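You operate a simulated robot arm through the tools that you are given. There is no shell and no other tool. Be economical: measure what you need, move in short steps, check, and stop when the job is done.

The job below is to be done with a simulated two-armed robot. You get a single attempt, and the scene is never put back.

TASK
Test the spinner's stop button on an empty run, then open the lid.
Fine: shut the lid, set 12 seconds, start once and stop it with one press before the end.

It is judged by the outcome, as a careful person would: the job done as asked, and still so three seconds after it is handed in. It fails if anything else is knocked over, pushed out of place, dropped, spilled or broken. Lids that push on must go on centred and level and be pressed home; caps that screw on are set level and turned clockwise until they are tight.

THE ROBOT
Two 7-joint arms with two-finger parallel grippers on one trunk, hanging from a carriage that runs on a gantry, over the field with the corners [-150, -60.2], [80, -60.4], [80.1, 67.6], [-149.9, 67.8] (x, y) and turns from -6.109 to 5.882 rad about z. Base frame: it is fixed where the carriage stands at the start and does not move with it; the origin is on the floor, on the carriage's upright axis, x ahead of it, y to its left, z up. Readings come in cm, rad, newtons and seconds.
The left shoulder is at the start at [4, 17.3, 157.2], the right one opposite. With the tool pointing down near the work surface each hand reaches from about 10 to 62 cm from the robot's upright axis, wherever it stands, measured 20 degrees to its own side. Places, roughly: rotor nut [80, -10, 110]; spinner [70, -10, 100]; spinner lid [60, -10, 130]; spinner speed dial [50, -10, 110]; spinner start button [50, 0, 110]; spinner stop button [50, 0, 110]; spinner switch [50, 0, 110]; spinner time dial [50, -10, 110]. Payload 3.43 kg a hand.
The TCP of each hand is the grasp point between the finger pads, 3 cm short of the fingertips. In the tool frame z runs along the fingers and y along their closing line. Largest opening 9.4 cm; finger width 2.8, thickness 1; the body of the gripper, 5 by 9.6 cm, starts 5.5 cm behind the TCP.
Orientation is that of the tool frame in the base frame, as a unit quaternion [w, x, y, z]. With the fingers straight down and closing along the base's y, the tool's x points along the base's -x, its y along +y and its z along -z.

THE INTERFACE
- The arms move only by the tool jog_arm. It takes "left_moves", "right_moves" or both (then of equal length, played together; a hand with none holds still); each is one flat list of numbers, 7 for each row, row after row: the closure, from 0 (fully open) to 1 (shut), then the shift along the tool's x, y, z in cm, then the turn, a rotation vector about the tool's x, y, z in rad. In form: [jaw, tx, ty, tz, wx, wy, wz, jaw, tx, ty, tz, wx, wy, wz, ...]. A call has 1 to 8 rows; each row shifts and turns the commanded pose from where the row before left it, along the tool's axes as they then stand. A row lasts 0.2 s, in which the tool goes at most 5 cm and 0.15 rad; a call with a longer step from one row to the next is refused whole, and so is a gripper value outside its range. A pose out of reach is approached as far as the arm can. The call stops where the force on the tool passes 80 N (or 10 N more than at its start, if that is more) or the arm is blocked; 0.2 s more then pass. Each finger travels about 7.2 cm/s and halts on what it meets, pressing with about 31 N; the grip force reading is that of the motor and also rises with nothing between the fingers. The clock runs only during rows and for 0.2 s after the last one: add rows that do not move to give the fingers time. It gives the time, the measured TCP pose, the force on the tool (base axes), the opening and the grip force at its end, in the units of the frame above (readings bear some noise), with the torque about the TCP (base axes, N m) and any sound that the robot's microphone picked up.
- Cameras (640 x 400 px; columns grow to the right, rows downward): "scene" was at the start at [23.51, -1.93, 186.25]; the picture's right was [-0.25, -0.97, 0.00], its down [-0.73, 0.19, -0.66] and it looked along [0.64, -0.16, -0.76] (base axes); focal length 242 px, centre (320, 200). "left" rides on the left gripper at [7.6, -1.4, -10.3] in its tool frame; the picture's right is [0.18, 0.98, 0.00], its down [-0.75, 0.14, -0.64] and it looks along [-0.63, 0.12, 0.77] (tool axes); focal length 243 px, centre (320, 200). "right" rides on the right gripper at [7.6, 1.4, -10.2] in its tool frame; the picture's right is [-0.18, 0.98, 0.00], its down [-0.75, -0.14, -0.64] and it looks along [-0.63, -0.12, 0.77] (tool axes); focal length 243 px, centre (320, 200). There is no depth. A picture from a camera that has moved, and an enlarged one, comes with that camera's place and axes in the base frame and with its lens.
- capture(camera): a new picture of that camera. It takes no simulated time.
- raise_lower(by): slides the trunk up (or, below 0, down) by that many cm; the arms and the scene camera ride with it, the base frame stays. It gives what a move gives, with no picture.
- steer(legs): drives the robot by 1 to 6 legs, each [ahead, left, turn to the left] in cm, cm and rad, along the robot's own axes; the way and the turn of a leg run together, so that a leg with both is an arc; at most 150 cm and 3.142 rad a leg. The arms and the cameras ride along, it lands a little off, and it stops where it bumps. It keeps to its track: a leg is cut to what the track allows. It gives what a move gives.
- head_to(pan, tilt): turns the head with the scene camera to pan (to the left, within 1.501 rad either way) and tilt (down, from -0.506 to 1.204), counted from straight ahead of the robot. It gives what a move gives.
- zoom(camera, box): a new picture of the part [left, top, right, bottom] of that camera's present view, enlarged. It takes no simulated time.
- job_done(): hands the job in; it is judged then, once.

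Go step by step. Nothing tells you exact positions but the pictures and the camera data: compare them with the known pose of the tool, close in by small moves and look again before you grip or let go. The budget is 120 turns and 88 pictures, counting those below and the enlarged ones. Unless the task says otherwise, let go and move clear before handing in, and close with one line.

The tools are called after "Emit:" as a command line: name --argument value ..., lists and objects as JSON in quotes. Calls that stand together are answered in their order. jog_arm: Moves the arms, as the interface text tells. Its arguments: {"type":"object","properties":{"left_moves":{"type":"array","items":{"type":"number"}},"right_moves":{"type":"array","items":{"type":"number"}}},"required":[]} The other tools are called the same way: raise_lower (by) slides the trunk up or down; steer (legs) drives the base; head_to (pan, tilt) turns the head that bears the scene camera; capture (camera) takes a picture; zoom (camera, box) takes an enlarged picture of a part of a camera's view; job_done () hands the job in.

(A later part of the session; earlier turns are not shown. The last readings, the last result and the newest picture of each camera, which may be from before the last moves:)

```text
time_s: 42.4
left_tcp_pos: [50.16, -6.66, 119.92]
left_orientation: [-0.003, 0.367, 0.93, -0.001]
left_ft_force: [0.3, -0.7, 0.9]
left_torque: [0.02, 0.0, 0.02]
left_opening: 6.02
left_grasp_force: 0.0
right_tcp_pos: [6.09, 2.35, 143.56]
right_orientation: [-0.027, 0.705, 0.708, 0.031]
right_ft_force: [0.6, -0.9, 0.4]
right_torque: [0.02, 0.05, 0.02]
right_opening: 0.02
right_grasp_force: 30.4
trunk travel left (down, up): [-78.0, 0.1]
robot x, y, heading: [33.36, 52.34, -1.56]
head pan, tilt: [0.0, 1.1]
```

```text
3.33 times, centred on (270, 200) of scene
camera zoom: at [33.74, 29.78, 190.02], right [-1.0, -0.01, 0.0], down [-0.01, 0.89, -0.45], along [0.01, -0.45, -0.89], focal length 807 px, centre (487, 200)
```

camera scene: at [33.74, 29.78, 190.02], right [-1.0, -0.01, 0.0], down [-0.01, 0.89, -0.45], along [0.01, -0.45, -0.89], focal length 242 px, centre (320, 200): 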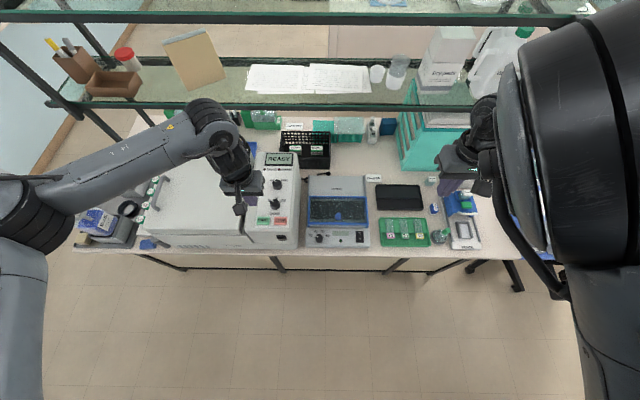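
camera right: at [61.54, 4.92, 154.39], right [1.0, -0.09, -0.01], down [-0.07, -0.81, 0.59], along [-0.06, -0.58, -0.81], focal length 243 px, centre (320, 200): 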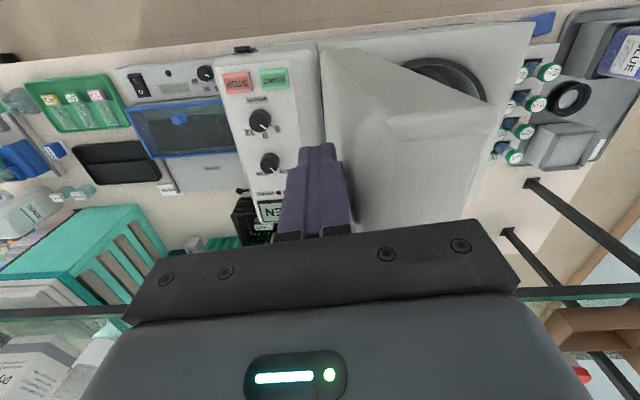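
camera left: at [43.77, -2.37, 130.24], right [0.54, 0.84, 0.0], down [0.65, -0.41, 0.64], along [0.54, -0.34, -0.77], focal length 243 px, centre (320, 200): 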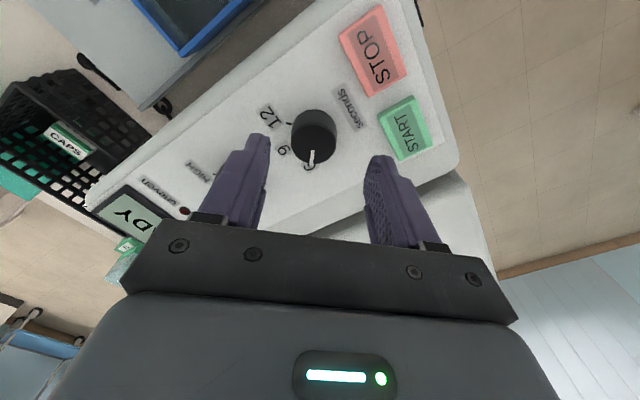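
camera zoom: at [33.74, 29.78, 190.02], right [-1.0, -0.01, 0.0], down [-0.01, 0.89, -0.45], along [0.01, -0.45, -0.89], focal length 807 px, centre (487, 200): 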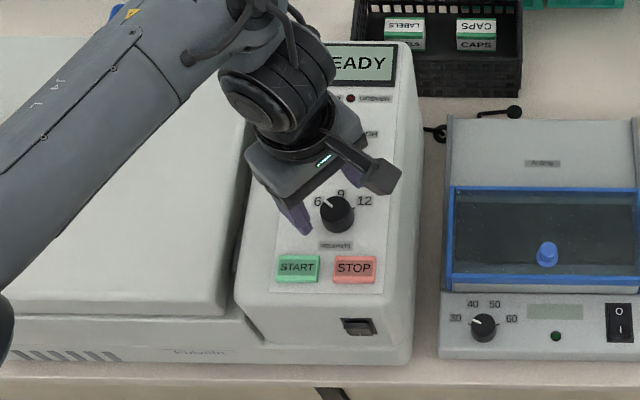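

The knob sits between the fingers, centred within half a centimetre. I'll lower gently and close on it.

Emit:
jog_arm --left_moves '[0.36, 0, 0, 1.5, 0, 0, 0, 0.36, 0, 0, 1.5, 0, 0, 0, 0.36, 0, 0, 0.9, 0, 0, 0]'

Emit:
zoom --camera "scene" --box '[240, 170, 310, 240]'

Emit:
capture --camera "left"

```text
time_s: 43.2
left_tcp_pos: [50.1, -6.5, 116.06]
left_orientation: [-0.003, 0.368, 0.93, -0.001]
left_ft_force: [-0.3, -0.5, 0.2]
left_torque: [0.0, -0.01, -0.02]
left_opening: 6.02
left_grasp_force: 0.2
right_tcp_pos: [6.17, 2.38, 143.67]
right_orientation: [-0.027, 0.705, 0.708, 0.032]
right_ft_force: [0.2, 0.2, 0.7]
right_torque: [-0.02, 0.02, -0.01]
right_opening: 0.01
right_grasp_force: 31.4
trunk travel left (down, up): [-78.0, 0.1]
robot x, y, heading: [33.79, 52.15, -1.56]
head pan, tilt: [0.0, 1.1]
```

```text
5.71 times, centred on (275, 205) of scene
camera zoom: at [33.74, 29.78, 190.03], right [-1.0, -0.01, 0.0], down [-0.01, 0.89, -0.45], along [0.01, -0.45, -0.89], focal length 1384 px, centre (577, 171)
```

zoom: 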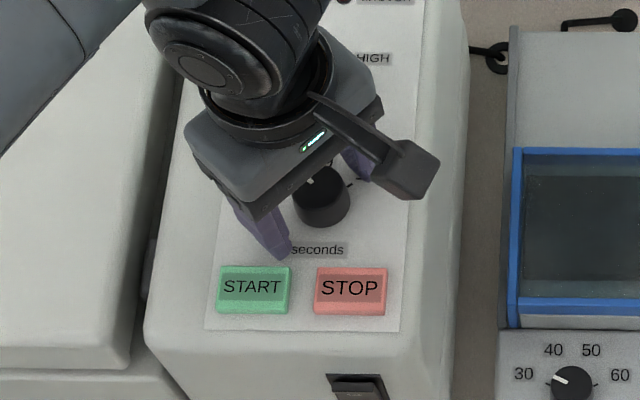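

```text
55 pictures are left
camera left: at [43.72, -2.35, 126.23], right [0.54, 0.84, 0.0], down [0.65, -0.41, 0.64], along [0.54, -0.34, -0.77], focal length 243 px, centre (320, 200)
```

left: 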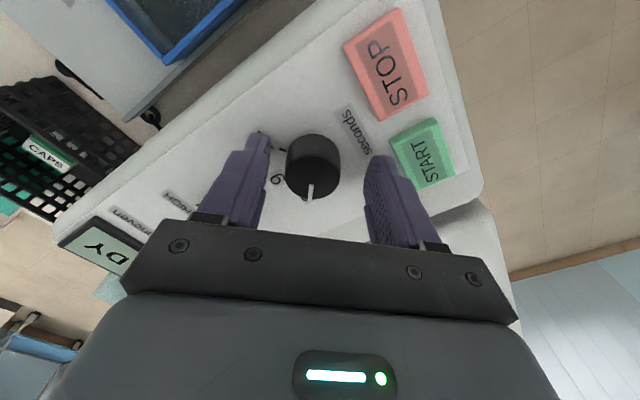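

I'll centre by 0.45 cm, go slightly lower and close.

Emit:
jog_arm --left_moves '[0.36, 0, -0.45, 0.4, 0, 0, 0, 0.36, 0, 0, 0.4, 0, 0, 0, 0.7, 0, 0, 0, 0, 0, 0, 1, 0, 0, 0, 0, 0, 0, 1, 0, 0, 0, 0, 0, 0]'

```text
time_s: 44.4
left_tcp_pos: [49.93, -6.98, 115.39]
left_orientation: [-0.002, 0.369, 0.929, -0.002]
left_ft_force: [5.5, 21.1, 45.9]
left_torque: [0.06, -1.32, -0.11]
left_opening: 3.35
left_grasp_force: 44.8
right_tcp_pos: [6.21, 2.43, 143.67]
right_orientation: [-0.025, 0.705, 0.709, 0.032]
right_ft_force: [-0.1, 0.2, -0.1]
right_torque: [-0.02, 0.03, -0.01]
right_opening: 0.01
right_grasp_force: 31.4
trunk travel left (down, up): [-78.0, 0.1]
robot x, y, heading: [33.51, 51.75, -1.559]
head pan, tilt: [0.0, 1.1]
```

It's gripped at 3.35 cm, but the tips are pressing on the panel. I'll ease up slightly, then turn clockwise.

Emit:
jog_arm --left_moves '[1, 0, 0, -0.5, 0, 0, 0, 1, 0, 0, -0.1, 0, 0, 0]'

Emit:
jog_arm --left_moves '[1, 0, 0, 0, 0, 0, 0.14, 1, 0, 0, 0, 0, 0, 0.14, 1, 0, 0, 0, 0, 0, 0.14, 1, 0, 0, 0, 0, 0, 0.14, 1, 0, 0, 0, 0, 0, 0.14, 1, 0, 0, 0, 0, 0, 0.14]'

Emit:
zoom --camera "left" --box '[220, 60, 420, 220]'

```text
time_s: 45.0
left_tcp_pos: [49.91, -7.07, 115.53]
left_orientation: [-0.001, 0.365, 0.931, -0.001]
left_ft_force: [6.8, -24.4, -34.1]
left_torque: [-0.67, -0.24, -0.04]
left_opening: 3.36
left_grasp_force: 44.4
right_tcp_pos: [6.09, 2.29, 143.55]
right_orientation: [-0.026, 0.705, 0.708, 0.03]
right_ft_force: [0.0, -0.3, 0.7]
right_torque: [-0.01, 0.03, -0.02]
right_opening: 0.01
right_grasp_force: 30.7
trunk travel left (down, up): [-78.0, 0.1]
robot x, y, heading: [33.54, 52.06, -1.555]
head pan, tilt: [0.0, 1.1]
```

```text
time_s: 46.4
left_tcp_pos: [50.08, -6.71, 115.97]
left_orientation: [-0.002, 0.716, 0.698, 0.0]
left_ft_force: [12.1, -2.1, -19.3]
left_torque: [0.35, -0.51, 0.01]
left_opening: 3.31
left_grasp_force: 45.2
right_tcp_pos: [6.22, 2.42, 143.64]
right_orientation: [-0.027, 0.705, 0.708, 0.032]
right_ft_force: [-0.7, -0.6, 0.7]
right_torque: [-0.04, 0.0, -0.01]
right_opening: 0.0
right_grasp_force: 30.9
trunk travel left (down, up): [-78.0, 0.1]
robot x, y, heading: [33.51, 52.43, -1.557]
head pan, tilt: [0.0, 1.1]
```

```text
2.50 times, centred on (320, 140) of left
camera zoom: at [48.9, 0.92, 126.02], right [0.99, 0.16, 0.0], down [0.12, -0.76, 0.64], along [0.1, -0.63, -0.77], focal length 606 px, centre (320, 350)
```

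zoom: 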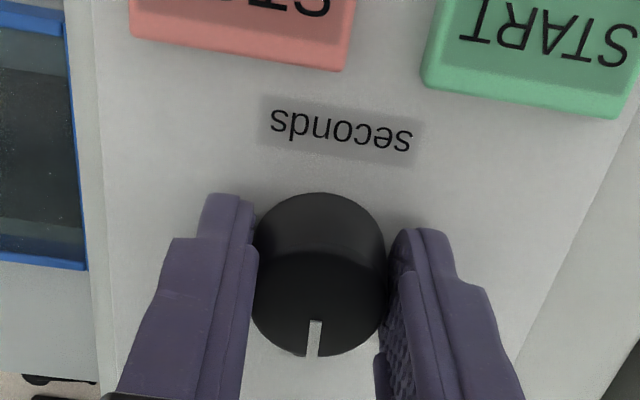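

The knob turned with the hand and the pointer is now at 9. I'll go on about the same amount to reach 12.

Emit:
jog_arm --left_moves '[1, 0, 0, 0, 0, 0, 0.135, 1, 0, 0, 0, 0, 0, 0.135, 1, 0, 0, 0, 0, 0, 0.135, 1, 0, 0, 0, 0, 0, 0.135, 1, 0, 0, 0, 0, 0, 0.135, 1, 0, 0, 0, 0, 0, 0.135]'

Emit:
zoom --camera "left" --box '[220, 60, 420, 220]'

Emit:
zoom --camera "scene" --box '[240, 170, 310, 240]'

```text
time_s: 47.8
left_tcp_pos: [50.21, -6.84, 115.8]
left_orientation: [0.0, 0.932, 0.361, 0.0]
left_ft_force: [22.2, -3.9, -22.4]
left_torque: [-0.21, -0.45, 0.03]
left_opening: 3.33
left_grasp_force: 44.8
right_tcp_pos: [6.24, 2.38, 143.47]
right_orientation: [-0.026, 0.705, 0.709, 0.032]
right_ft_force: [0.1, -0.4, -0.2]
right_torque: [0.02, 0.01, -0.04]
right_opening: 0.0
right_grasp_force: 31.8
trunk travel left (down, up): [-78.0, 0.1]
robot x, y, heading: [33.55, 51.84, -1.557]
head pan, tilt: [0.0, 1.1]
```

```text
2.50 times, centred on (320, 140) of left
camera zoom: at [54.97, -0.6, 126.0], right [0.8, -0.6, 0.0], down [-0.46, -0.61, 0.64], along [-0.39, -0.51, -0.77], focal length 606 px, centre (320, 350)
```

zoom: 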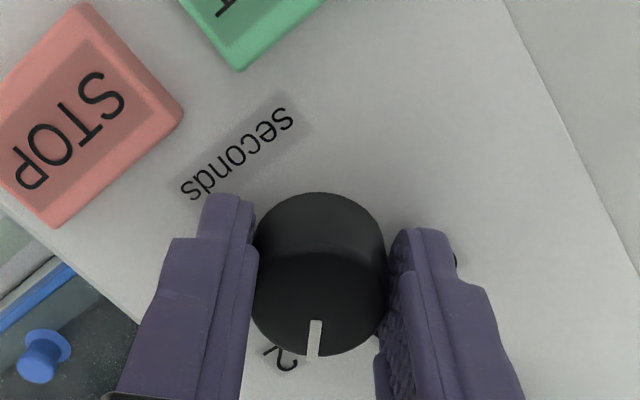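

```text
5.71 times, centred on (275, 205) of scene
camera zoom: at [33.83, 29.81, 189.99], right [-1.0, -0.01, 0.0], down [-0.01, 0.89, -0.45], along [0.01, -0.45, -0.89], focal length 1384 px, centre (577, 171)
```

zoom: 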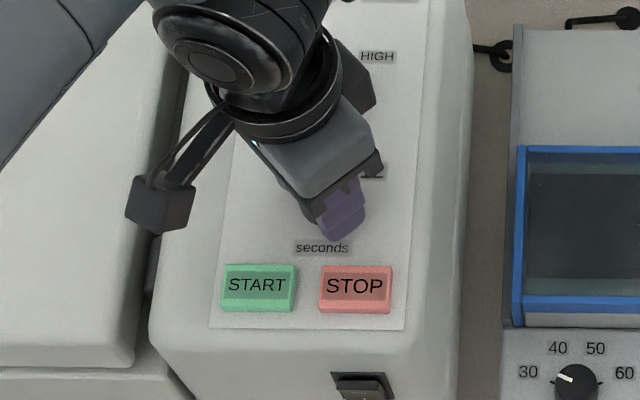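

The pointer is near 12. I'll release just enough to clear, lift straight up, and check.

Emit:
jog_arm --left_moves '[0.5, 0, 0, 0, 0, 0, 0, 0.5, 0, 0, 0, 0, 0, 0, 0.5, 0, 0, -2, 0, 0, 0, 0.5, 0, 0, -3, 0, 0, 0, 0.5, 0, 0, -4, 0, 0, 0, 0.5, 0, 0, -3, 0, 0, 0]'

Emit:
zoom --camera "left" --box '[240, 50, 400, 170]'

Emit:
zoom --camera "scene" --box '[240, 140, 320, 220]'

```text
time_s: 49.2
left_tcp_pos: [49.84, -6.98, 127.96]
left_orientation: [-0.001, 0.933, 0.361, -0.002]
left_ft_force: [0.2, 0.4, 0.2]
left_torque: [0.02, -0.01, -0.01]
left_opening: 4.71
left_grasp_force: 0.0
right_tcp_pos: [6.08, 2.32, 143.54]
right_orientation: [-0.026, 0.705, 0.708, 0.032]
right_ft_force: [0.1, 1.1, -0.8]
right_torque: [-0.01, -0.01, 0.0]
right_opening: 0.02
right_grasp_force: 30.9
trunk travel left (down, up): [-78.0, 0.1]
robot x, y, heading: [33.39, 52.17, -1.553]
head pan, tilt: [0.0, 1.1]
```

```text
3.33 times, centred on (320, 110) of left
camera zoom: at [54.6, -0.71, 138.11], right [0.8, -0.6, -0.01], down [-0.46, -0.61, 0.64], along [-0.39, -0.51, -0.77], focal length 809 px, centre (320, 500)
```

zoom: 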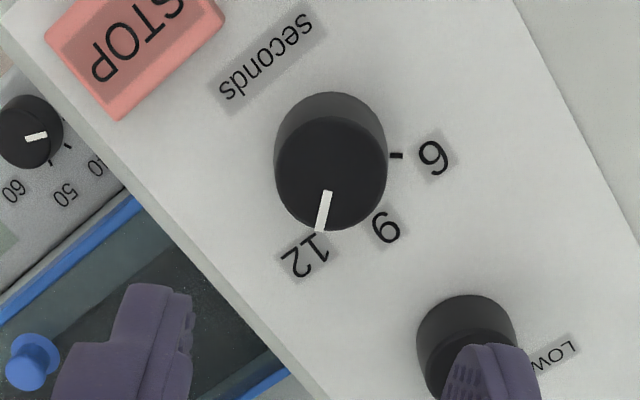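

```text
5.00 times, centred on (280, 180) of scene
camera zoom: at [33.74, 29.77, 190.02], right [-1.0, -0.01, 0.0], down [-0.01, 0.89, -0.45], along [0.01, -0.45, -0.89], focal length 1211 px, centre (520, 300)
```

zoom: 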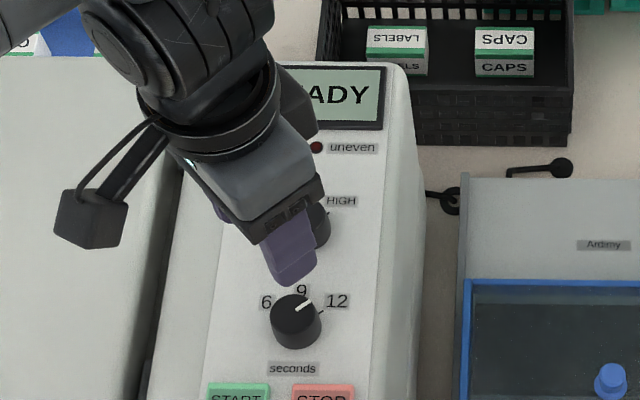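

The pointer reads at or just past 12. I'll zoom in tightly to judge its angle against the tick.

Emit:
zoom --camera "scene" --box '[264, 190, 294, 216]'

Emit:
zoom --camera "left" --box '[300, 70, 360, 115]'

```text
15.38 times, centred on (279, 203) of scene
camera zoom: at [33.74, 29.77, 190.02], right [-1.0, -0.01, 0.0], down [-0.01, 0.89, -0.45], along [0.01, -0.45, -0.89], focal length 3726 px, centre (951, 154)
```

zoom: 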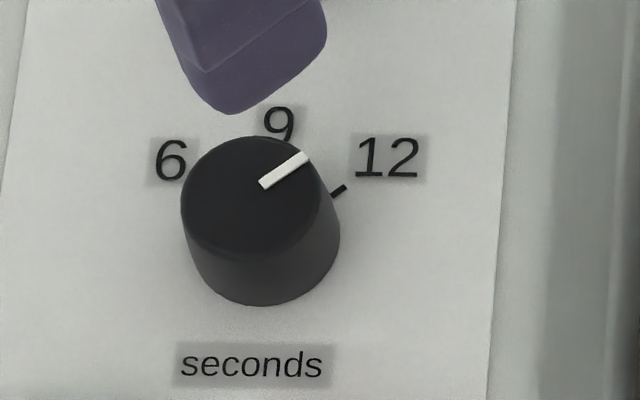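

```text
8.89 times, centred on (330, 92) of left
camera zoom: at [54.6, -0.71, 138.11], right [0.8, -0.6, -0.01], down [-0.46, -0.61, 0.64], along [-0.39, -0.51, -0.77], focal length 2157 px, centre (231, 1156)
```

zoom: 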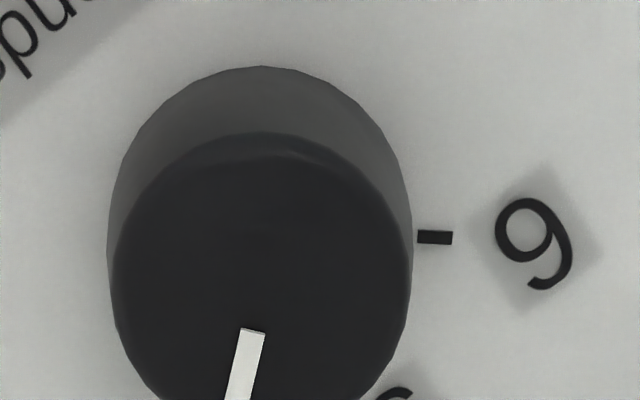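

The pointer lies on the 12 tick within a couple of degrees. Next I'll close the fingers, turn the hand back square and hover over START at about [53.9, -1.3].

Emit:
jog_arm --left_moves '[1, 0, 0, 0, 0, 0, -0.139, 1, 0, 0, 0, 0, 0, -0.139, 1, 0, 0, 0, 0, 0, -0.139, 1, 0, 0, 0, 0, 0, -0.139, 1, 0, 0, 0, 0, 0, -0.139, 1, 0, 0, 0, 0, 0, -0.137, 1, 2.85, 2, 2, 0, 0, 0, 1, 2.85, 2, 2.5, 0, 0, 0]'

Emit:
zoom --camera "left" --box '[200, 40, 420, 200]'

Emit:
zoom --camera "scene" --box '[230, 140, 310, 240]'

```text
time_s: 51.0
left_tcp_pos: [53.74, -1.46, 123.47]
left_orientation: [-0.003, 0.707, 0.707, -0.002]
left_ft_force: [0.1, 0.0, -0.1]
left_torque: [0.02, 0.02, -0.01]
left_opening: 0.01
left_grasp_force: 30.6
right_tcp_pos: [6.09, 2.43, 143.65]
right_orientation: [-0.026, 0.705, 0.708, 0.031]
right_ft_force: [0.0, 0.1, 0.2]
right_torque: [0.0, 0.0, -0.02]
right_opening: 0.01
right_grasp_force: 31.1
trunk travel left (down, up): [-78.0, 0.1]
robot x, y, heading: [33.31, 52.33, -1.558]
head pan, tilt: [0.0, 1.1]
```

```text
2.50 times, centred on (310, 120) of left
camera zoom: at [52.58, 6.34, 133.54], right [0.98, 0.18, -0.01], down [0.15, -0.75, 0.64], along [0.11, -0.63, -0.77], focal length 606 px, centre (345, 400)
```

zoom: 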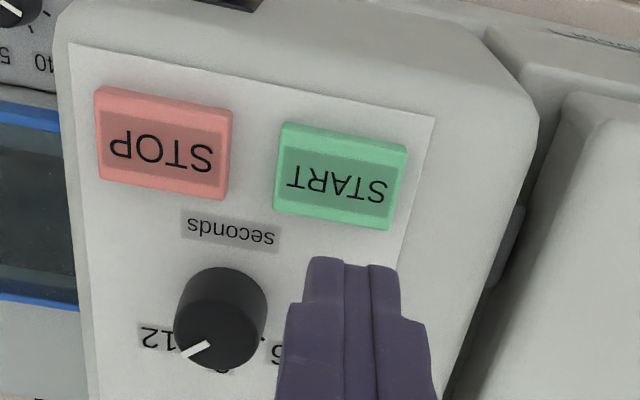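

```text
4.00 times, centred on (270, 190) of scene
camera zoom: at [33.74, 29.78, 190.03], right [-1.0, -0.01, 0.0], down [-0.01, 0.89, -0.45], along [0.01, -0.45, -0.89], focal length 969 px, centre (520, 240)
```

zoom: 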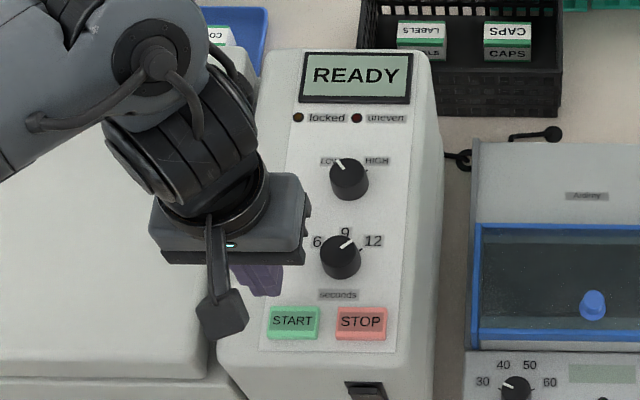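

START is centred at about [53.7, -1.1] and STOP at about [47.8, -1.0]. I'll go down to just above START first.

Emit:
jog_arm --left_moves '[1, 0.3, 0, 3, 0, 0, 0, 1, 0, 0, 3, 0, 0, 0, 1, 0, 0, 0.6, 0, 0, 0]'

Emit:
zoom --camera "left" --box '[200, 40, 420, 200]'

```text
time_s: 51.8
left_tcp_pos: [53.94, -0.87, 116.9]
left_orientation: [-0.002, 0.708, 0.706, -0.001]
left_ft_force: [-0.5, 0.6, -0.2]
left_torque: [0.01, 0.02, 0.0]
left_opening: 0.01
left_grasp_force: 30.7
right_tcp_pos: [6.2, 2.47, 143.58]
right_orientation: [-0.026, 0.705, 0.708, 0.031]
right_ft_force: [-0.7, 0.0, -0.2]
right_torque: [0.0, -0.02, -0.01]
right_opening: 0.01
right_grasp_force: 31.1
trunk travel left (down, up): [-78.0, 0.1]
robot x, y, heading: [33.39, 52.55, -1.556]
head pan, tilt: [0.0, 1.1]
```

```text
2.50 times, centred on (310, 120) of left
camera zoom: at [52.6, 6.8, 127.01], right [0.98, 0.18, -0.01], down [0.14, -0.75, 0.64], along [0.11, -0.63, -0.77], focal length 606 px, centre (345, 400)
```

zoom: 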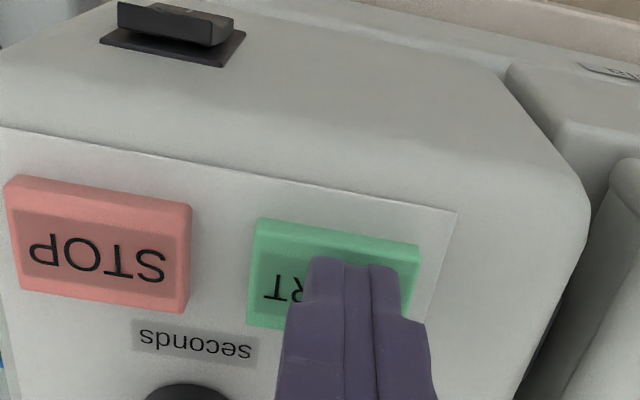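

I'm over START. I'll press down in small steps and lift off again.

Emit:
jog_arm --left_moves '[1, 0, -0.4, 0.5, 0, 0, 0, 1, 0, 0, 0.4, 0, 0, 0, 1, 0, 0, 0.4, 0, 0, 0, 1, 0, 0, -1.5, 0, 0, 0]'

Emit:
zoom --camera "scene" --box '[230, 140, 310, 240]'

```text
time_s: 52.8
left_tcp_pos: [53.36, -0.98, 116.89]
left_orientation: [-0.002, 0.707, 0.707, -0.002]
left_ft_force: [-0.1, 0.8, 0.1]
left_torque: [0.0, 0.0, -0.01]
left_opening: 0.0
left_grasp_force: 30.9
right_tcp_pos: [6.15, 2.44, 143.69]
right_orientation: [-0.027, 0.706, 0.707, 0.032]
right_ft_force: [-0.7, -0.1, -0.3]
right_torque: [0.0, 0.03, 0.01]
right_opening: 0.02
right_grasp_force: 30.8
trunk travel left (down, up): [-78.0, 0.1]
robot x, y, heading: [33.13, 52.1, -1.556]
head pan, tilt: [0.0, 1.1]
heard: click
```

```text
4.00 times, centred on (270, 190) of scene
camera zoom: at [33.73, 29.77, 190.0], right [-1.0, -0.01, 0.0], down [-0.01, 0.89, -0.45], along [0.01, -0.45, -0.89], focal length 969 px, centre (520, 240)
```

zoom: 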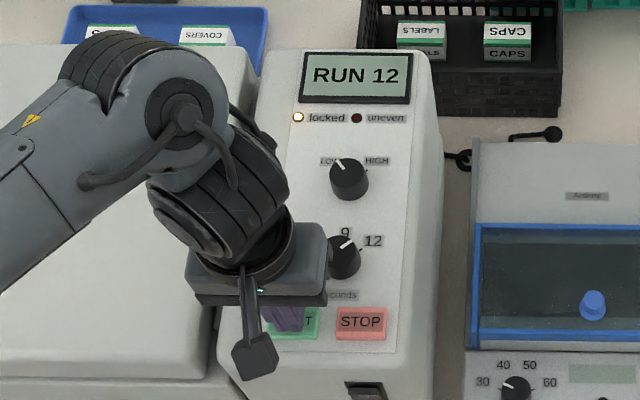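

Running at 12 with the lock lit. I'll move over to STOP and give it one press.

Emit:
jog_arm --left_moves '[1, 0, -2.8, -0.6, 0, 0, 0, 1, 0, -2.8, 0.6, 0, 0, 0, 1, 0, 0, 0, 0, 0, 0, 1, 0, 0, 0.5, 0, 0, 0, 1, 0, 0, 0.4, 0, 0, 0, 1, 0, 0, 0.4, 0, 0, 0, 1, 0, 0, -1.5, 0, 0, 0, 1, 0, 0, -2, 0, 0, 0]'

Emit:
zoom --camera "scene" --box '[230, 140, 310, 240]'

```text
time_s: 54.6
left_tcp_pos: [47.85, -0.95, 119.27]
left_orientation: [-0.002, 0.707, 0.707, -0.002]
left_ft_force: [-1.0, 1.2, -0.8]
left_torque: [-0.03, -0.01, 0.0]
left_opening: 0.0
left_grasp_force: 31.5
right_tcp_pos: [6.01, 2.46, 143.66]
right_orientation: [-0.027, 0.705, 0.708, 0.031]
right_ft_force: [-0.4, -0.8, 0.1]
right_torque: [0.0, -0.01, -0.03]
right_opening: 0.0
right_grasp_force: 30.6
trunk travel left (down, up): [-78.0, 0.1]
robot x, y, heading: [33.31, 52.37, -1.559]
head pan, tilt: [0.0, 1.1]
heard: click
```

```text
4.00 times, centred on (270, 190) of scene
camera zoom: at [33.74, 29.77, 190.01], right [-1.0, -0.01, 0.0], down [-0.01, 0.89, -0.45], along [0.01, -0.45, -0.89], focal length 969 px, centre (520, 240)
```

zoom: 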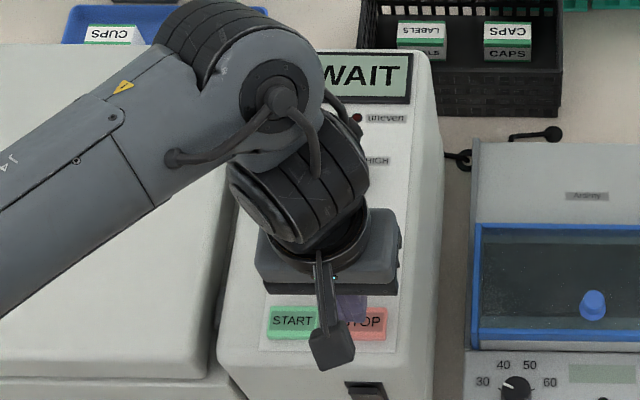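

WAIT shows the rotor running down after a single stop press. Meanwhile I'll lift away and bring the left hand to the handle, near [88, -9, 116].

Emit:
jog_arm --left_moves '[1, 0, 0, -4, 0, 0, 0, 1, 0, 0, -4, 0, 0, 0, 1, 0, 0, -4, 0, 0, 0, 0, 0, 0, -4, 0, 0, 0]'

Emit:
steer --legs '[[0, 28, 0]]'

Emit:
capture --camera "left"

Emit:
zoom --camera "scene" --box '[200, 60, 440, 260]'

```text
time_s: 55.6
left_tcp_pos: [47.99, -0.88, 135.24]
left_orientation: [-0.003, 0.707, 0.707, -0.001]
left_ft_force: [-0.2, 1.2, 0.0]
left_torque: [0.0, 0.0, -0.02]
left_opening: 5.34
left_grasp_force: 0.0
right_tcp_pos: [6.11, 2.41, 143.74]
right_orientation: [-0.026, 0.706, 0.707, 0.031]
right_ft_force: [-0.3, 0.5, -0.8]
right_torque: [0.0, -0.02, -0.04]
right_opening: 0.0
right_grasp_force: 30.9
trunk travel left (down, up): [-78.0, 0.1]
robot x, y, heading: [33.37, 52.25, -1.555]
head pan, tilt: [0.0, 1.1]
```

```text
time_s: 57.6
left_tcp_pos: [75.92, -0.45, 135.43]
left_orientation: [-0.002, 0.708, 0.706, -0.003]
left_ft_force: [-0.5, -0.3, 0.7]
left_torque: [-0.02, 0.02, -0.03]
left_opening: 9.41
left_grasp_force: 0.1
right_tcp_pos: [34.06, 2.85, 143.76]
right_orientation: [-0.026, 0.706, 0.707, 0.032]
right_ft_force: [-0.3, 0.6, 0.6]
right_torque: [-0.02, 0.01, -0.03]
right_opening: 0.0
right_grasp_force: 30.8
trunk travel left (down, up): [-78.0, 0.1]
robot x, y, heading: [61.04, 52.67, -1.559]
head pan, tilt: [0.0, 1.1]
```

```text
42 pictures are left
camera left: at [74.59, 7.19, 145.45], right [0.98, 0.18, -0.01], down [0.14, -0.75, 0.64], along [0.11, -0.63, -0.77], focal length 243 px, centre (320, 200)
```

left: 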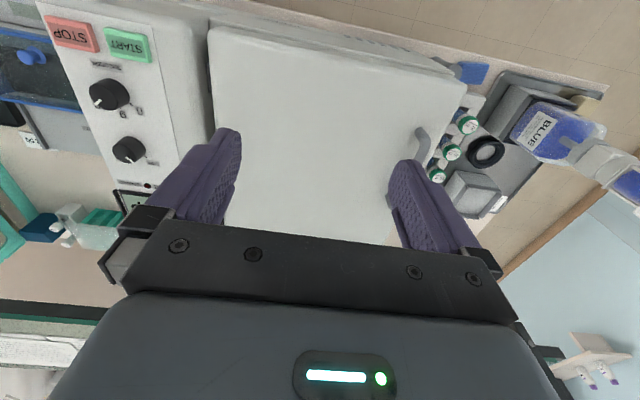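

```text
2.00 times, centred on (320, 160) of scene
camera zoom: at [61.69, 30.18, 190.02], right [-1.0, -0.01, 0.0], down [-0.01, 0.89, -0.45], along [0.01, -0.45, -0.89], focal length 484 px, centre (320, 280)
```

zoom: 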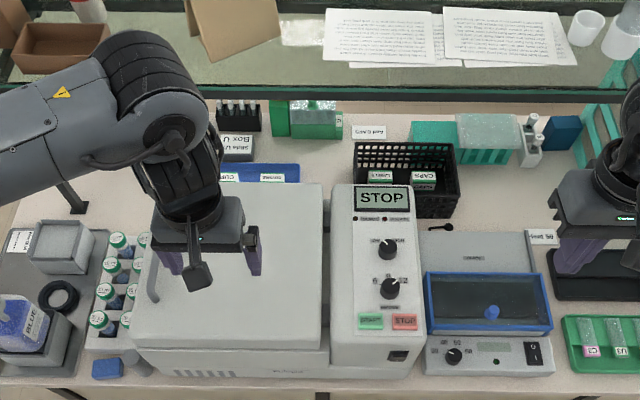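

The display says STOP and the lock lamp is out. The handle bar looks to be near x 89–91, so I'll hover above it with open fingers to check.

Emit:
jog_arm --left_moves '[0, -2.2, 3.5, 1.3, 0, 0, 0, 0, -2.2, 3.5, 1.3, 0, 0, 0, 0, -2.2, 3.5, 1.3, 0, 0, 0, 0, -2.2, 3.5, 1.3, 0, 0, 0]'

Emit:
capture --camera "left"

```text
time_s: 58.6
left_tcp_pos: [90.08, -9.42, 129.92]
left_orientation: [-0.003, 0.707, 0.707, -0.002]
left_ft_force: [0.0, -1.0, 0.6]
left_torque: [0.02, -0.04, -0.01]
left_opening: 9.39
left_grasp_force: 0.1
right_tcp_pos: [34.05, 2.79, 143.68]
right_orientation: [-0.026, 0.705, 0.708, 0.031]
right_ft_force: [-0.2, -0.5, -0.4]
right_torque: [0.01, -0.02, 0.0]
right_opening: 0.0
right_grasp_force: 31.2
trunk travel left (down, up): [-78.0, 0.1]
robot x, y, heading: [61.24, 52.61, -1.553]
head pan, tilt: [0.0, 1.1]
```

```text
40 pictures are left
camera left: at [88.75, -1.64, 140.09], right [0.98, 0.18, -0.01], down [0.14, -0.75, 0.64], along [0.11, -0.63, -0.77], focal length 243 px, centre (320, 200)
```

left: 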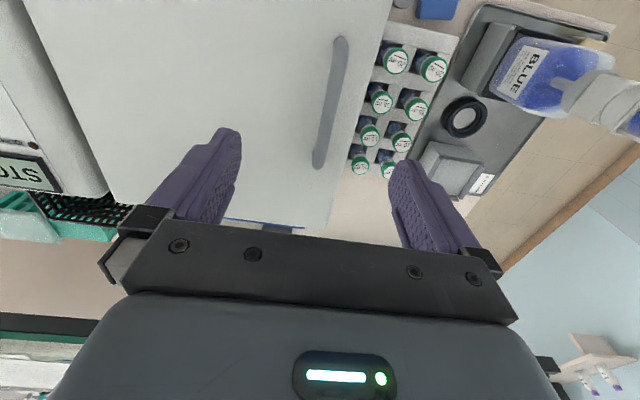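

The bar is centred at about [90.9, -9.5, 116]. I'll shift 0.8 cm and lower astride it.

Emit:
jog_arm --left_moves '[0, 0, 0.8, 3, 0, 0, 0, 0, 0, 0, 4, 0, 0, 0, 0, 0, 0, 4, 0, 0, 0, 0, 0, 0, 2, 0, 0, 0]'

Emit:
capture --camera "left"

```text
time_s: 59.6
left_tcp_pos: [90.63, -9.34, 117.11]
left_orientation: [-0.002, 0.707, 0.707, -0.002]
left_ft_force: [0.3, -0.9, -0.4]
left_torque: [0.0, -0.03, 0.02]
left_opening: 9.4
left_grasp_force: 0.1
right_tcp_pos: [34.04, 2.81, 143.54]
right_orientation: [-0.028, 0.705, 0.708, 0.032]
right_ft_force: [-0.1, -0.3, -0.1]
right_torque: [0.0, 0.0, 0.0]
right_opening: 0.01
right_grasp_force: 30.6
trunk travel left (down, up): [-78.0, 0.1]
robot x, y, heading: [61.55, 52.67, -1.557]
head pan, tilt: [0.0, 1.1]
```

```text
39 pictures are left
camera left: at [89.34, -1.69, 127.26], right [0.98, 0.18, -0.01], down [0.14, -0.75, 0.64], along [0.11, -0.63, -0.77], focal length 243 px, centre (320, 200)
```

left: 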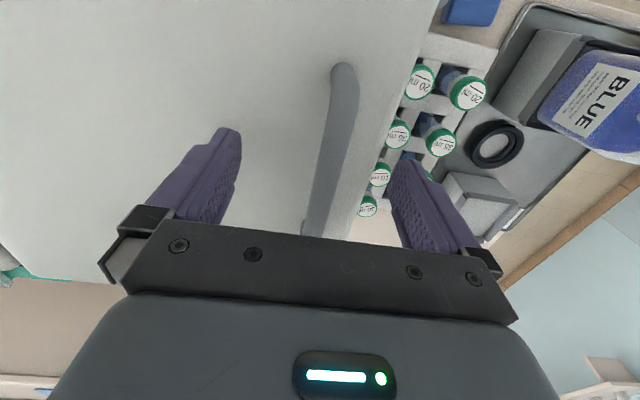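

The bar is between the fingers; shift 0.4 cm and close.

Emit:
jog_arm --left_moves '[0.4, 0, 0.4, 0.5, 0, 0, 0, 0.8, 0, 0, 0, 0, 0, 0, 1, 0, 0, 0, 0, 0, 0, 1, 0, 0, 0, 0, 0, 0]'

Emit:
capture --camera "left"

```text
time_s: 60.6
left_tcp_pos: [90.96, -9.37, 116.76]
left_orientation: [-0.003, 0.708, 0.706, -0.002]
left_ft_force: [-0.5, 5.7, 9.9]
left_torque: [0.28, 0.01, 0.09]
left_opening: 1.4
left_grasp_force: 45.2
right_tcp_pos: [34.08, 2.89, 143.71]
right_orientation: [-0.026, 0.706, 0.707, 0.032]
right_ft_force: [0.6, -0.6, 0.2]
right_torque: [0.02, -0.01, 0.01]
right_opening: 0.0
right_grasp_force: 30.8
trunk travel left (down, up): [-78.0, 0.1]
robot x, y, heading: [61.84, 52.46, -1.557]
head pan, tilt: [0.0, 1.1]
```

```text
38 pictures are left
camera left: at [89.75, -1.72, 126.89], right [0.98, 0.18, -0.01], down [0.14, -0.75, 0.64], along [0.11, -0.63, -0.77], focal length 243 px, centre (320, 200)
```

left: 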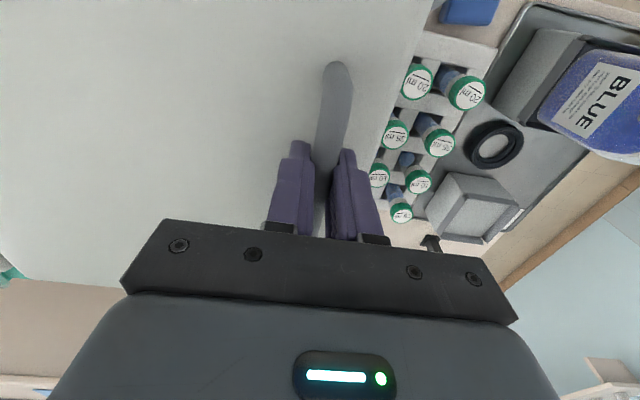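

Gripped with 1.4 cm between the pads. I'll begin lifting along the hinge arc (centre about [62, 111.6]).

Emit:
jog_arm --left_moves '[1, 0, -0.55, -2.52, -0.05, 0, 0, 1, 0, -0.65, -2.49, -0.05, 0, 0, 1, 0, -0.74, -2.47, -0.05, 0, 0]'

Emit:
zoom --camera "scene" --box '[200, 60, 440, 260]'

```text
time_s: 61.4
left_tcp_pos: [88.91, -9.36, 124.03]
left_orientation: [0.051, 0.705, 0.705, 0.052]
left_ft_force: [6.5, -0.7, 2.5]
left_torque: [-0.16, -0.11, -0.33]
left_opening: 1.35
left_grasp_force: 45.1
right_tcp_pos: [34.13, 2.76, 143.5]
right_orientation: [-0.028, 0.705, 0.708, 0.031]
right_ft_force: [0.0, -0.7, -0.3]
right_torque: [0.02, -0.01, -0.01]
right_opening: 0.0
right_grasp_force: 31.1
trunk travel left (down, up): [-78.0, 0.1]
robot x, y, heading: [61.29, 52.35, -1.558]
head pan, tilt: [0.0, 1.1]
```

```text
2.00 times, centred on (320, 160) of scene
camera zoom: at [61.74, 30.18, 190.03], right [-1.0, -0.01, 0.0], down [-0.01, 0.89, -0.45], along [0.01, -0.45, -0.89], focal length 484 px, centre (320, 280)
```

zoom: 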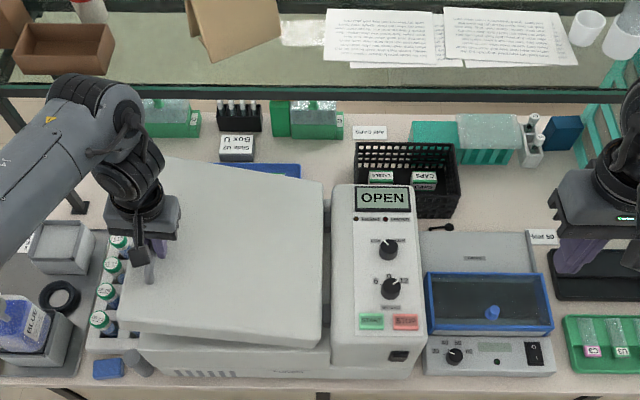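

It's lifting freely with small forces and the display says OPEN. I'll carry on along the arc.

Emit:
jog_arm --left_moves '[1, 0, -0.84, -2.44, -0.05, 0, 0, 1, 0, -0.92, -2.4, -0.05, 0, 0, 1, 0, -1.01, -2.36, -0.05, 0, 0, 1, 0, -1.09, -2.33, -0.05, 0, 0, 1, 0, -1.19, -2.29, -0.05, 0, 0]'

Emit:
zoom --camera "scene" --box '[200, 60, 440, 260]'

```text
time_s: 62.6
left_tcp_pos: [81.69, -9.38, 134.48]
left_orientation: [0.143, 0.691, 0.695, 0.14]
left_ft_force: [23.9, 8.0, 25.8]
left_torque: [-0.78, -0.24, -0.64]
left_opening: 1.38
left_grasp_force: 44.6
right_tcp_pos: [34.29, 2.68, 143.67]
right_orientation: [-0.025, 0.705, 0.708, 0.032]
right_ft_force: [0.7, 1.3, 0.4]
right_torque: [0.01, -0.03, 0.0]
right_opening: 0.01
right_grasp_force: 31.1
trunk travel left (down, up): [-78.0, 0.1]
robot x, y, heading: [61.66, 52.74, -1.555]
head pan, tilt: [0.0, 1.1]
```

```text
2.00 times, centred on (320, 160) of scene
camera zoom: at [61.84, 30.17, 190.08], right [-1.0, -0.02, 0.0], down [-0.01, 0.89, -0.45], along [0.01, -0.45, -0.89], focal length 484 px, centre (320, 280)
```

zoom: 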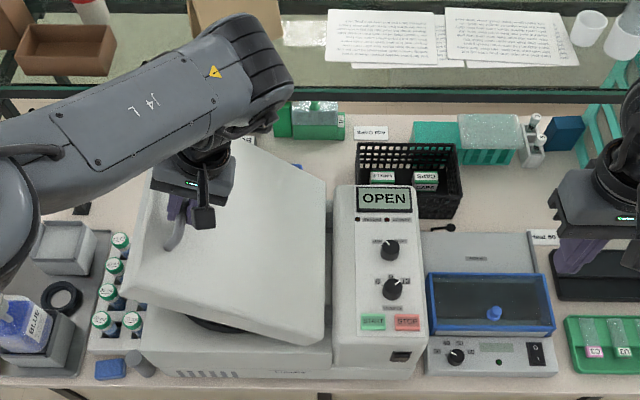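

The measured path suggests the hinge is nearer [60.3, 111.6] with a radius of about 31.2. I'll adjust the arc to that and go on.

Emit:
jog_arm --left_moves '[1, 0, -0.51, -2.39, -0.05, 0, 0, 1, 0, -1.28, -2.4, -0.05, 0, 0, 1, 0, -1.42, -2.31, -0.05, 0, 0]'

Emit:
zoom --camera "scene" --box '[200, 60, 440, 260]'

```text
time_s: 63.4
left_tcp_pos: [75.36, -8.51, 139.04]
left_orientation: [0.192, 0.685, 0.679, 0.183]
left_ft_force: [-6.5, -38.6, -12.3]
left_torque: [-1.03, 0.1, 0.63]
left_opening: 1.39
left_grasp_force: 45.6
left hand out of reach, approached as far as the arm can: row 3
right_tcp_pos: [33.86, 2.67, 143.65]
right_orientation: [-0.025, 0.706, 0.707, 0.03]
right_ft_force: [-0.1, 0.5, 0.1]
right_torque: [-0.01, 0.01, -0.03]
right_opening: 0.03
right_grasp_force: 31.3
trunk travel left (down, up): [-78.0, 0.1]
robot x, y, heading: [61.43, 52.66, -1.564]
head pan, tilt: [0.0, 1.1]
```

```text
2.00 times, centred on (320, 160) of scene
camera zoom: at [61.59, 30.0, 190.03], right [-1.0, -0.01, 0.0], down [-0.01, 0.89, -0.46], along [0.01, -0.46, -0.89], focal length 484 px, centre (320, 280)
```

zoom: 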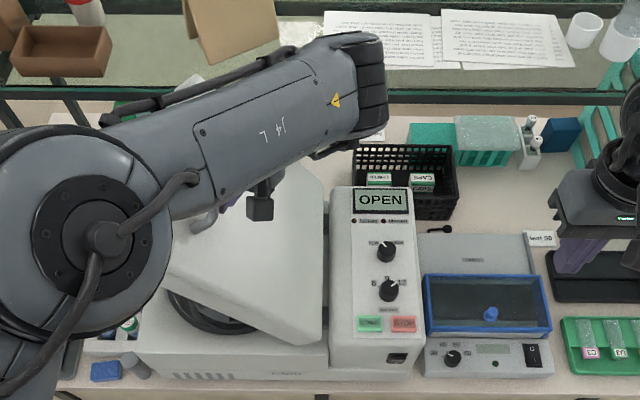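

The left arm nears its limit with the tilt, so I'll keep the tilt and let the base carry the hand toward -x, raising it in small steps. The lid is about 60° open.

Emit:
jog_arm --left_moves '[1, 0.9, 0.35, -0.6, 0, 0, 0]'

Emit:
steer --legs '[[0, -3, 0]]'

```text
time_s: 63.8
left_tcp_pos: [74.99, -7.31, 139.38]
left_orientation: [0.187, 0.686, 0.678, 0.185]
left_ft_force: [-17.0, -39.3, -32.6]
left_torque: [-1.16, 0.45, 0.92]
left_opening: 1.38
left_grasp_force: 45.4
right_tcp_pos: [33.81, 2.62, 143.72]
right_orientation: [-0.026, 0.706, 0.707, 0.03]
right_ft_force: [-0.6, 0.3, 0.3]
right_torque: [0.0, -0.01, 0.01]
right_opening: 0.0
right_grasp_force: 30.7
trunk travel left (down, up): [-78.0, 0.1]
robot x, y, heading: [61.46, 52.5, -1.554]
head pan, tilt: [0.0, 1.1]
```

```text
time_s: 64.6
left_tcp_pos: [73.3, -7.33, 140.24]
left_orientation: [0.195, 0.677, 0.683, 0.193]
left_ft_force: [19.5, 10.0, 43.4]
left_torque: [0.06, -0.54, -0.89]
left_opening: 1.36
left_grasp_force: 44.9
right_tcp_pos: [31.33, 2.59, 143.79]
right_orientation: [-0.025, 0.705, 0.708, 0.032]
right_ft_force: [0.0, 0.2, -0.5]
right_torque: [0.0, 0.0, 0.0]
right_opening: 0.0
right_grasp_force: 31.1
trunk travel left (down, up): [-78.0, 0.1]
robot x, y, heading: [58.65, 52.53, -1.554]
head pan, tilt: [0.0, 1.1]
```

That works; the upward reaction says I should raise the hand as it goes. Repeating in steps.

Emit:
jog_arm --left_moves '[1, 0, 0.6, -1.05, 0, 0, 0]'

Emit:
steer --legs '[[0, -3.5, 0]]'

Emit:
zoom --camera "scene" --box '[200, 60, 440, 260]'

```text
time_s: 65.0
left_tcp_pos: [72.32, -7.21, 140.65]
left_orientation: [0.19, 0.683, 0.68, 0.188]
left_ft_force: [-17.8, -32.5, -43.5]
left_torque: [-1.5, 0.46, 0.65]
left_opening: 1.4
left_grasp_force: 45.0
right_tcp_pos: [30.96, 2.64, 143.53]
right_orientation: [-0.026, 0.705, 0.708, 0.03]
right_ft_force: [0.1, 0.0, 0.7]
right_torque: [-0.04, -0.01, -0.06]
right_opening: 0.0
right_grasp_force: 31.4
trunk travel left (down, up): [-78.0, 0.1]
robot x, y, heading: [58.23, 52.01, -1.551]
head pan, tilt: [0.0, 1.1]
```

```text
time_s: 65.9
left_tcp_pos: [69.93, -7.24, 141.65]
left_orientation: [0.195, 0.675, 0.685, 0.193]
left_ft_force: [6.8, 10.6, 25.9]
left_torque: [0.18, -0.08, -1.35]
left_opening: 1.39
left_grasp_force: 45.7
right_tcp_pos: [27.82, 2.59, 143.64]
right_orientation: [-0.025, 0.704, 0.709, 0.032]
right_ft_force: [-0.4, 0.8, -0.6]
right_torque: [-0.02, 0.02, 0.01]
right_opening: 0.0
right_grasp_force: 30.8
trunk travel left (down, up): [-78.0, 0.1]
robot x, y, heading: [54.9, 52.3, -1.554]
head pan, tilt: [0.0, 1.1]
```

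```text
2.00 times, centred on (320, 160) of scene
camera zoom: at [55.37, 30.13, 190.1], right [-1.0, -0.02, 0.0], down [-0.01, 0.89, -0.45], along [0.01, -0.45, -0.89], focal length 484 px, centre (320, 280)
```

zoom: 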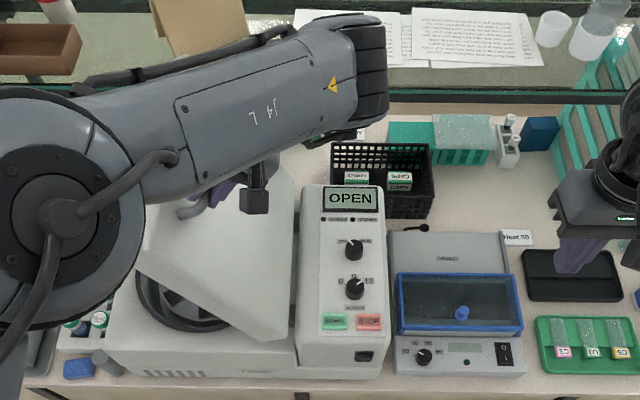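

Lid at about 72°. I'll go on with smaller raises.

Emit:
jog_arm --left_moves '[1, 0, 0.3, -0.55, 0, 0, 0]'

Emit:
steer --legs '[[0, -4, 0]]'

Emit:
steer --legs '[[0, -4, 0]]'

Emit:
zoom --camera "scene" --box '[200, 60, 440, 260]'

```text
time_s: 66.3
left_tcp_pos: [69.44, -7.27, 141.84]
left_orientation: [0.193, 0.678, 0.683, 0.189]
left_ft_force: [-8.0, -23.8, -28.8]
left_torque: [-0.01, -0.05, -0.38]
left_opening: 1.39
left_grasp_force: 44.8
right_tcp_pos: [27.65, 2.62, 143.55]
right_orientation: [-0.026, 0.704, 0.709, 0.031]
right_ft_force: [-1.0, 0.7, -0.5]
right_torque: [0.02, 0.01, 0.01]
right_opening: 0.01
right_grasp_force: 30.5
trunk travel left (down, up): [-78.0, 0.1]
robot x, y, heading: [54.9, 52.91, -1.555]
head pan, tilt: [0.0, 1.1]
```

```text
time_s: 67.2
left_tcp_pos: [66.08, -7.4, 142.46]
left_orientation: [0.198, 0.672, 0.687, 0.191]
left_ft_force: [7.4, 13.2, 38.5]
left_torque: [0.83, -0.45, -0.99]
left_opening: 1.41
left_grasp_force: 45.2
right_tcp_pos: [23.98, 2.56, 143.73]
right_orientation: [-0.025, 0.704, 0.709, 0.031]
right_ft_force: [0.0, -0.5, 0.0]
right_torque: [0.01, -0.02, -0.03]
right_opening: 0.01
right_grasp_force: 31.2
trunk travel left (down, up): [-78.0, 0.1]
robot x, y, heading: [50.99, 52.4, -1.554]
head pan, tilt: [0.0, 1.1]
```

```text
time_s: 68.0
left_tcp_pos: [62.11, -7.35, 142.88]
left_orientation: [0.2, 0.671, 0.688, 0.191]
left_ft_force: [1.4, 12.5, 44.7]
left_torque: [0.79, -0.34, -0.92]
left_opening: 1.43
left_grasp_force: 45.4
right_tcp_pos: [19.97, 2.41, 143.7]
right_orientation: [-0.025, 0.704, 0.709, 0.031]
right_ft_force: [0.0, -0.5, 0.5]
right_torque: [-0.01, 0.0, 0.01]
right_opening: 0.0
right_grasp_force: 30.9
trunk travel left (down, up): [-78.0, 0.1]
robot x, y, heading: [47.01, 52.06, -1.555]
head pan, tilt: [0.0, 1.1]
```

```text
2.00 times, centred on (320, 160) of scene
camera zoom: at [47.44, 29.99, 190.09], right [-1.0, -0.02, 0.0], down [-0.02, 0.89, -0.46], along [0.01, -0.46, -0.89], focal length 484 px, centre (320, 280)
```

zoom: 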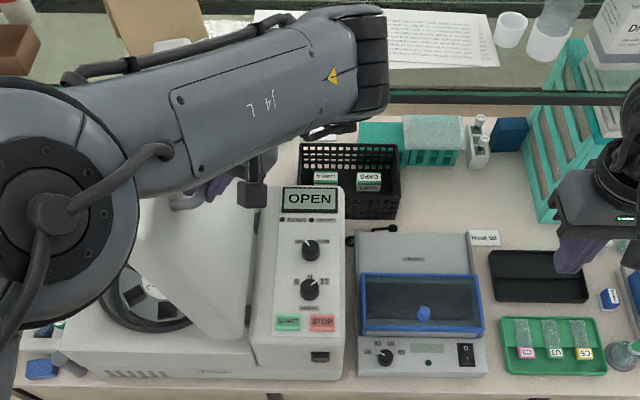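

The lid is about 77° open. Two more steps should reach its original resting angle, with the bar near x 54.

Emit:
steer --legs '[[0, -4, 0]]'

Emit:
steer --legs '[[0, -3.5, 0]]'

Emit:
zoom --camera "scene" --box '[180, 60, 420, 260]'

```text
time_s: 68.9
left_tcp_pos: [58.04, -7.54, 142.78]
left_orientation: [0.198, 0.672, 0.688, 0.191]
left_ft_force: [-2.0, -4.7, 3.0]
left_torque: [-0.04, 0.22, -1.56]
left_opening: 1.39
left_grasp_force: 45.0
right_tcp_pos: [15.91, 2.42, 143.55]
right_orientation: [-0.027, 0.704, 0.709, 0.03]
right_ft_force: [0.1, -0.2, 0.9]
right_torque: [-0.01, -0.01, 0.01]
right_opening: 0.0
right_grasp_force: 30.7
trunk travel left (down, up): [-78.0, 0.1]
robot x, y, heading: [43.18, 52.34, -1.556]
head pan, tilt: [0.0, 1.1]
```

```text
time_s: 69.8
left_tcp_pos: [54.65, -7.37, 142.36]
left_orientation: [0.197, 0.673, 0.686, 0.192]
left_ft_force: [6.2, -19.9, -39.0]
left_torque: [0.68, 0.12, -1.11]
left_opening: 1.39
left_grasp_force: 45.0
right_tcp_pos: [12.58, 2.6, 143.41]
right_orientation: [-0.025, 0.705, 0.708, 0.031]
right_ft_force: [0.0, -0.2, -0.2]
right_torque: [0.02, 0.02, 0.0]
right_opening: 0.03
right_grasp_force: 31.0
trunk travel left (down, up): [-78.0, 0.1]
robot x, y, heading: [39.69, 52.36, -1.549]
head pan, tilt: [0.0, 1.1]
```

```text
2.00 times, centred on (300, 160) of scene
camera zoom: at [40.09, 29.94, 189.97], right [-1.0, -0.02, 0.0], down [-0.02, 0.89, -0.45], along [0.01, -0.45, -0.89], focal length 484 px, centre (360, 280)
```

zoom: 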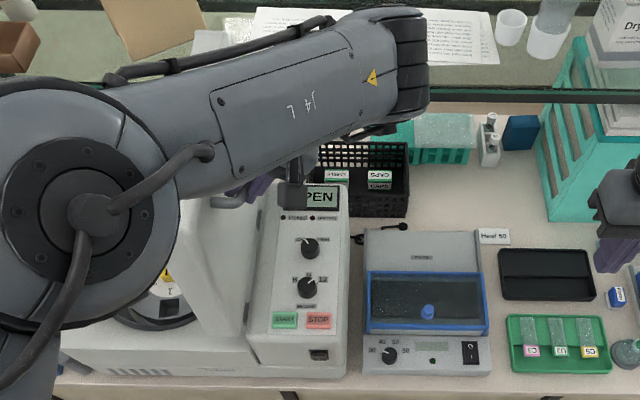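

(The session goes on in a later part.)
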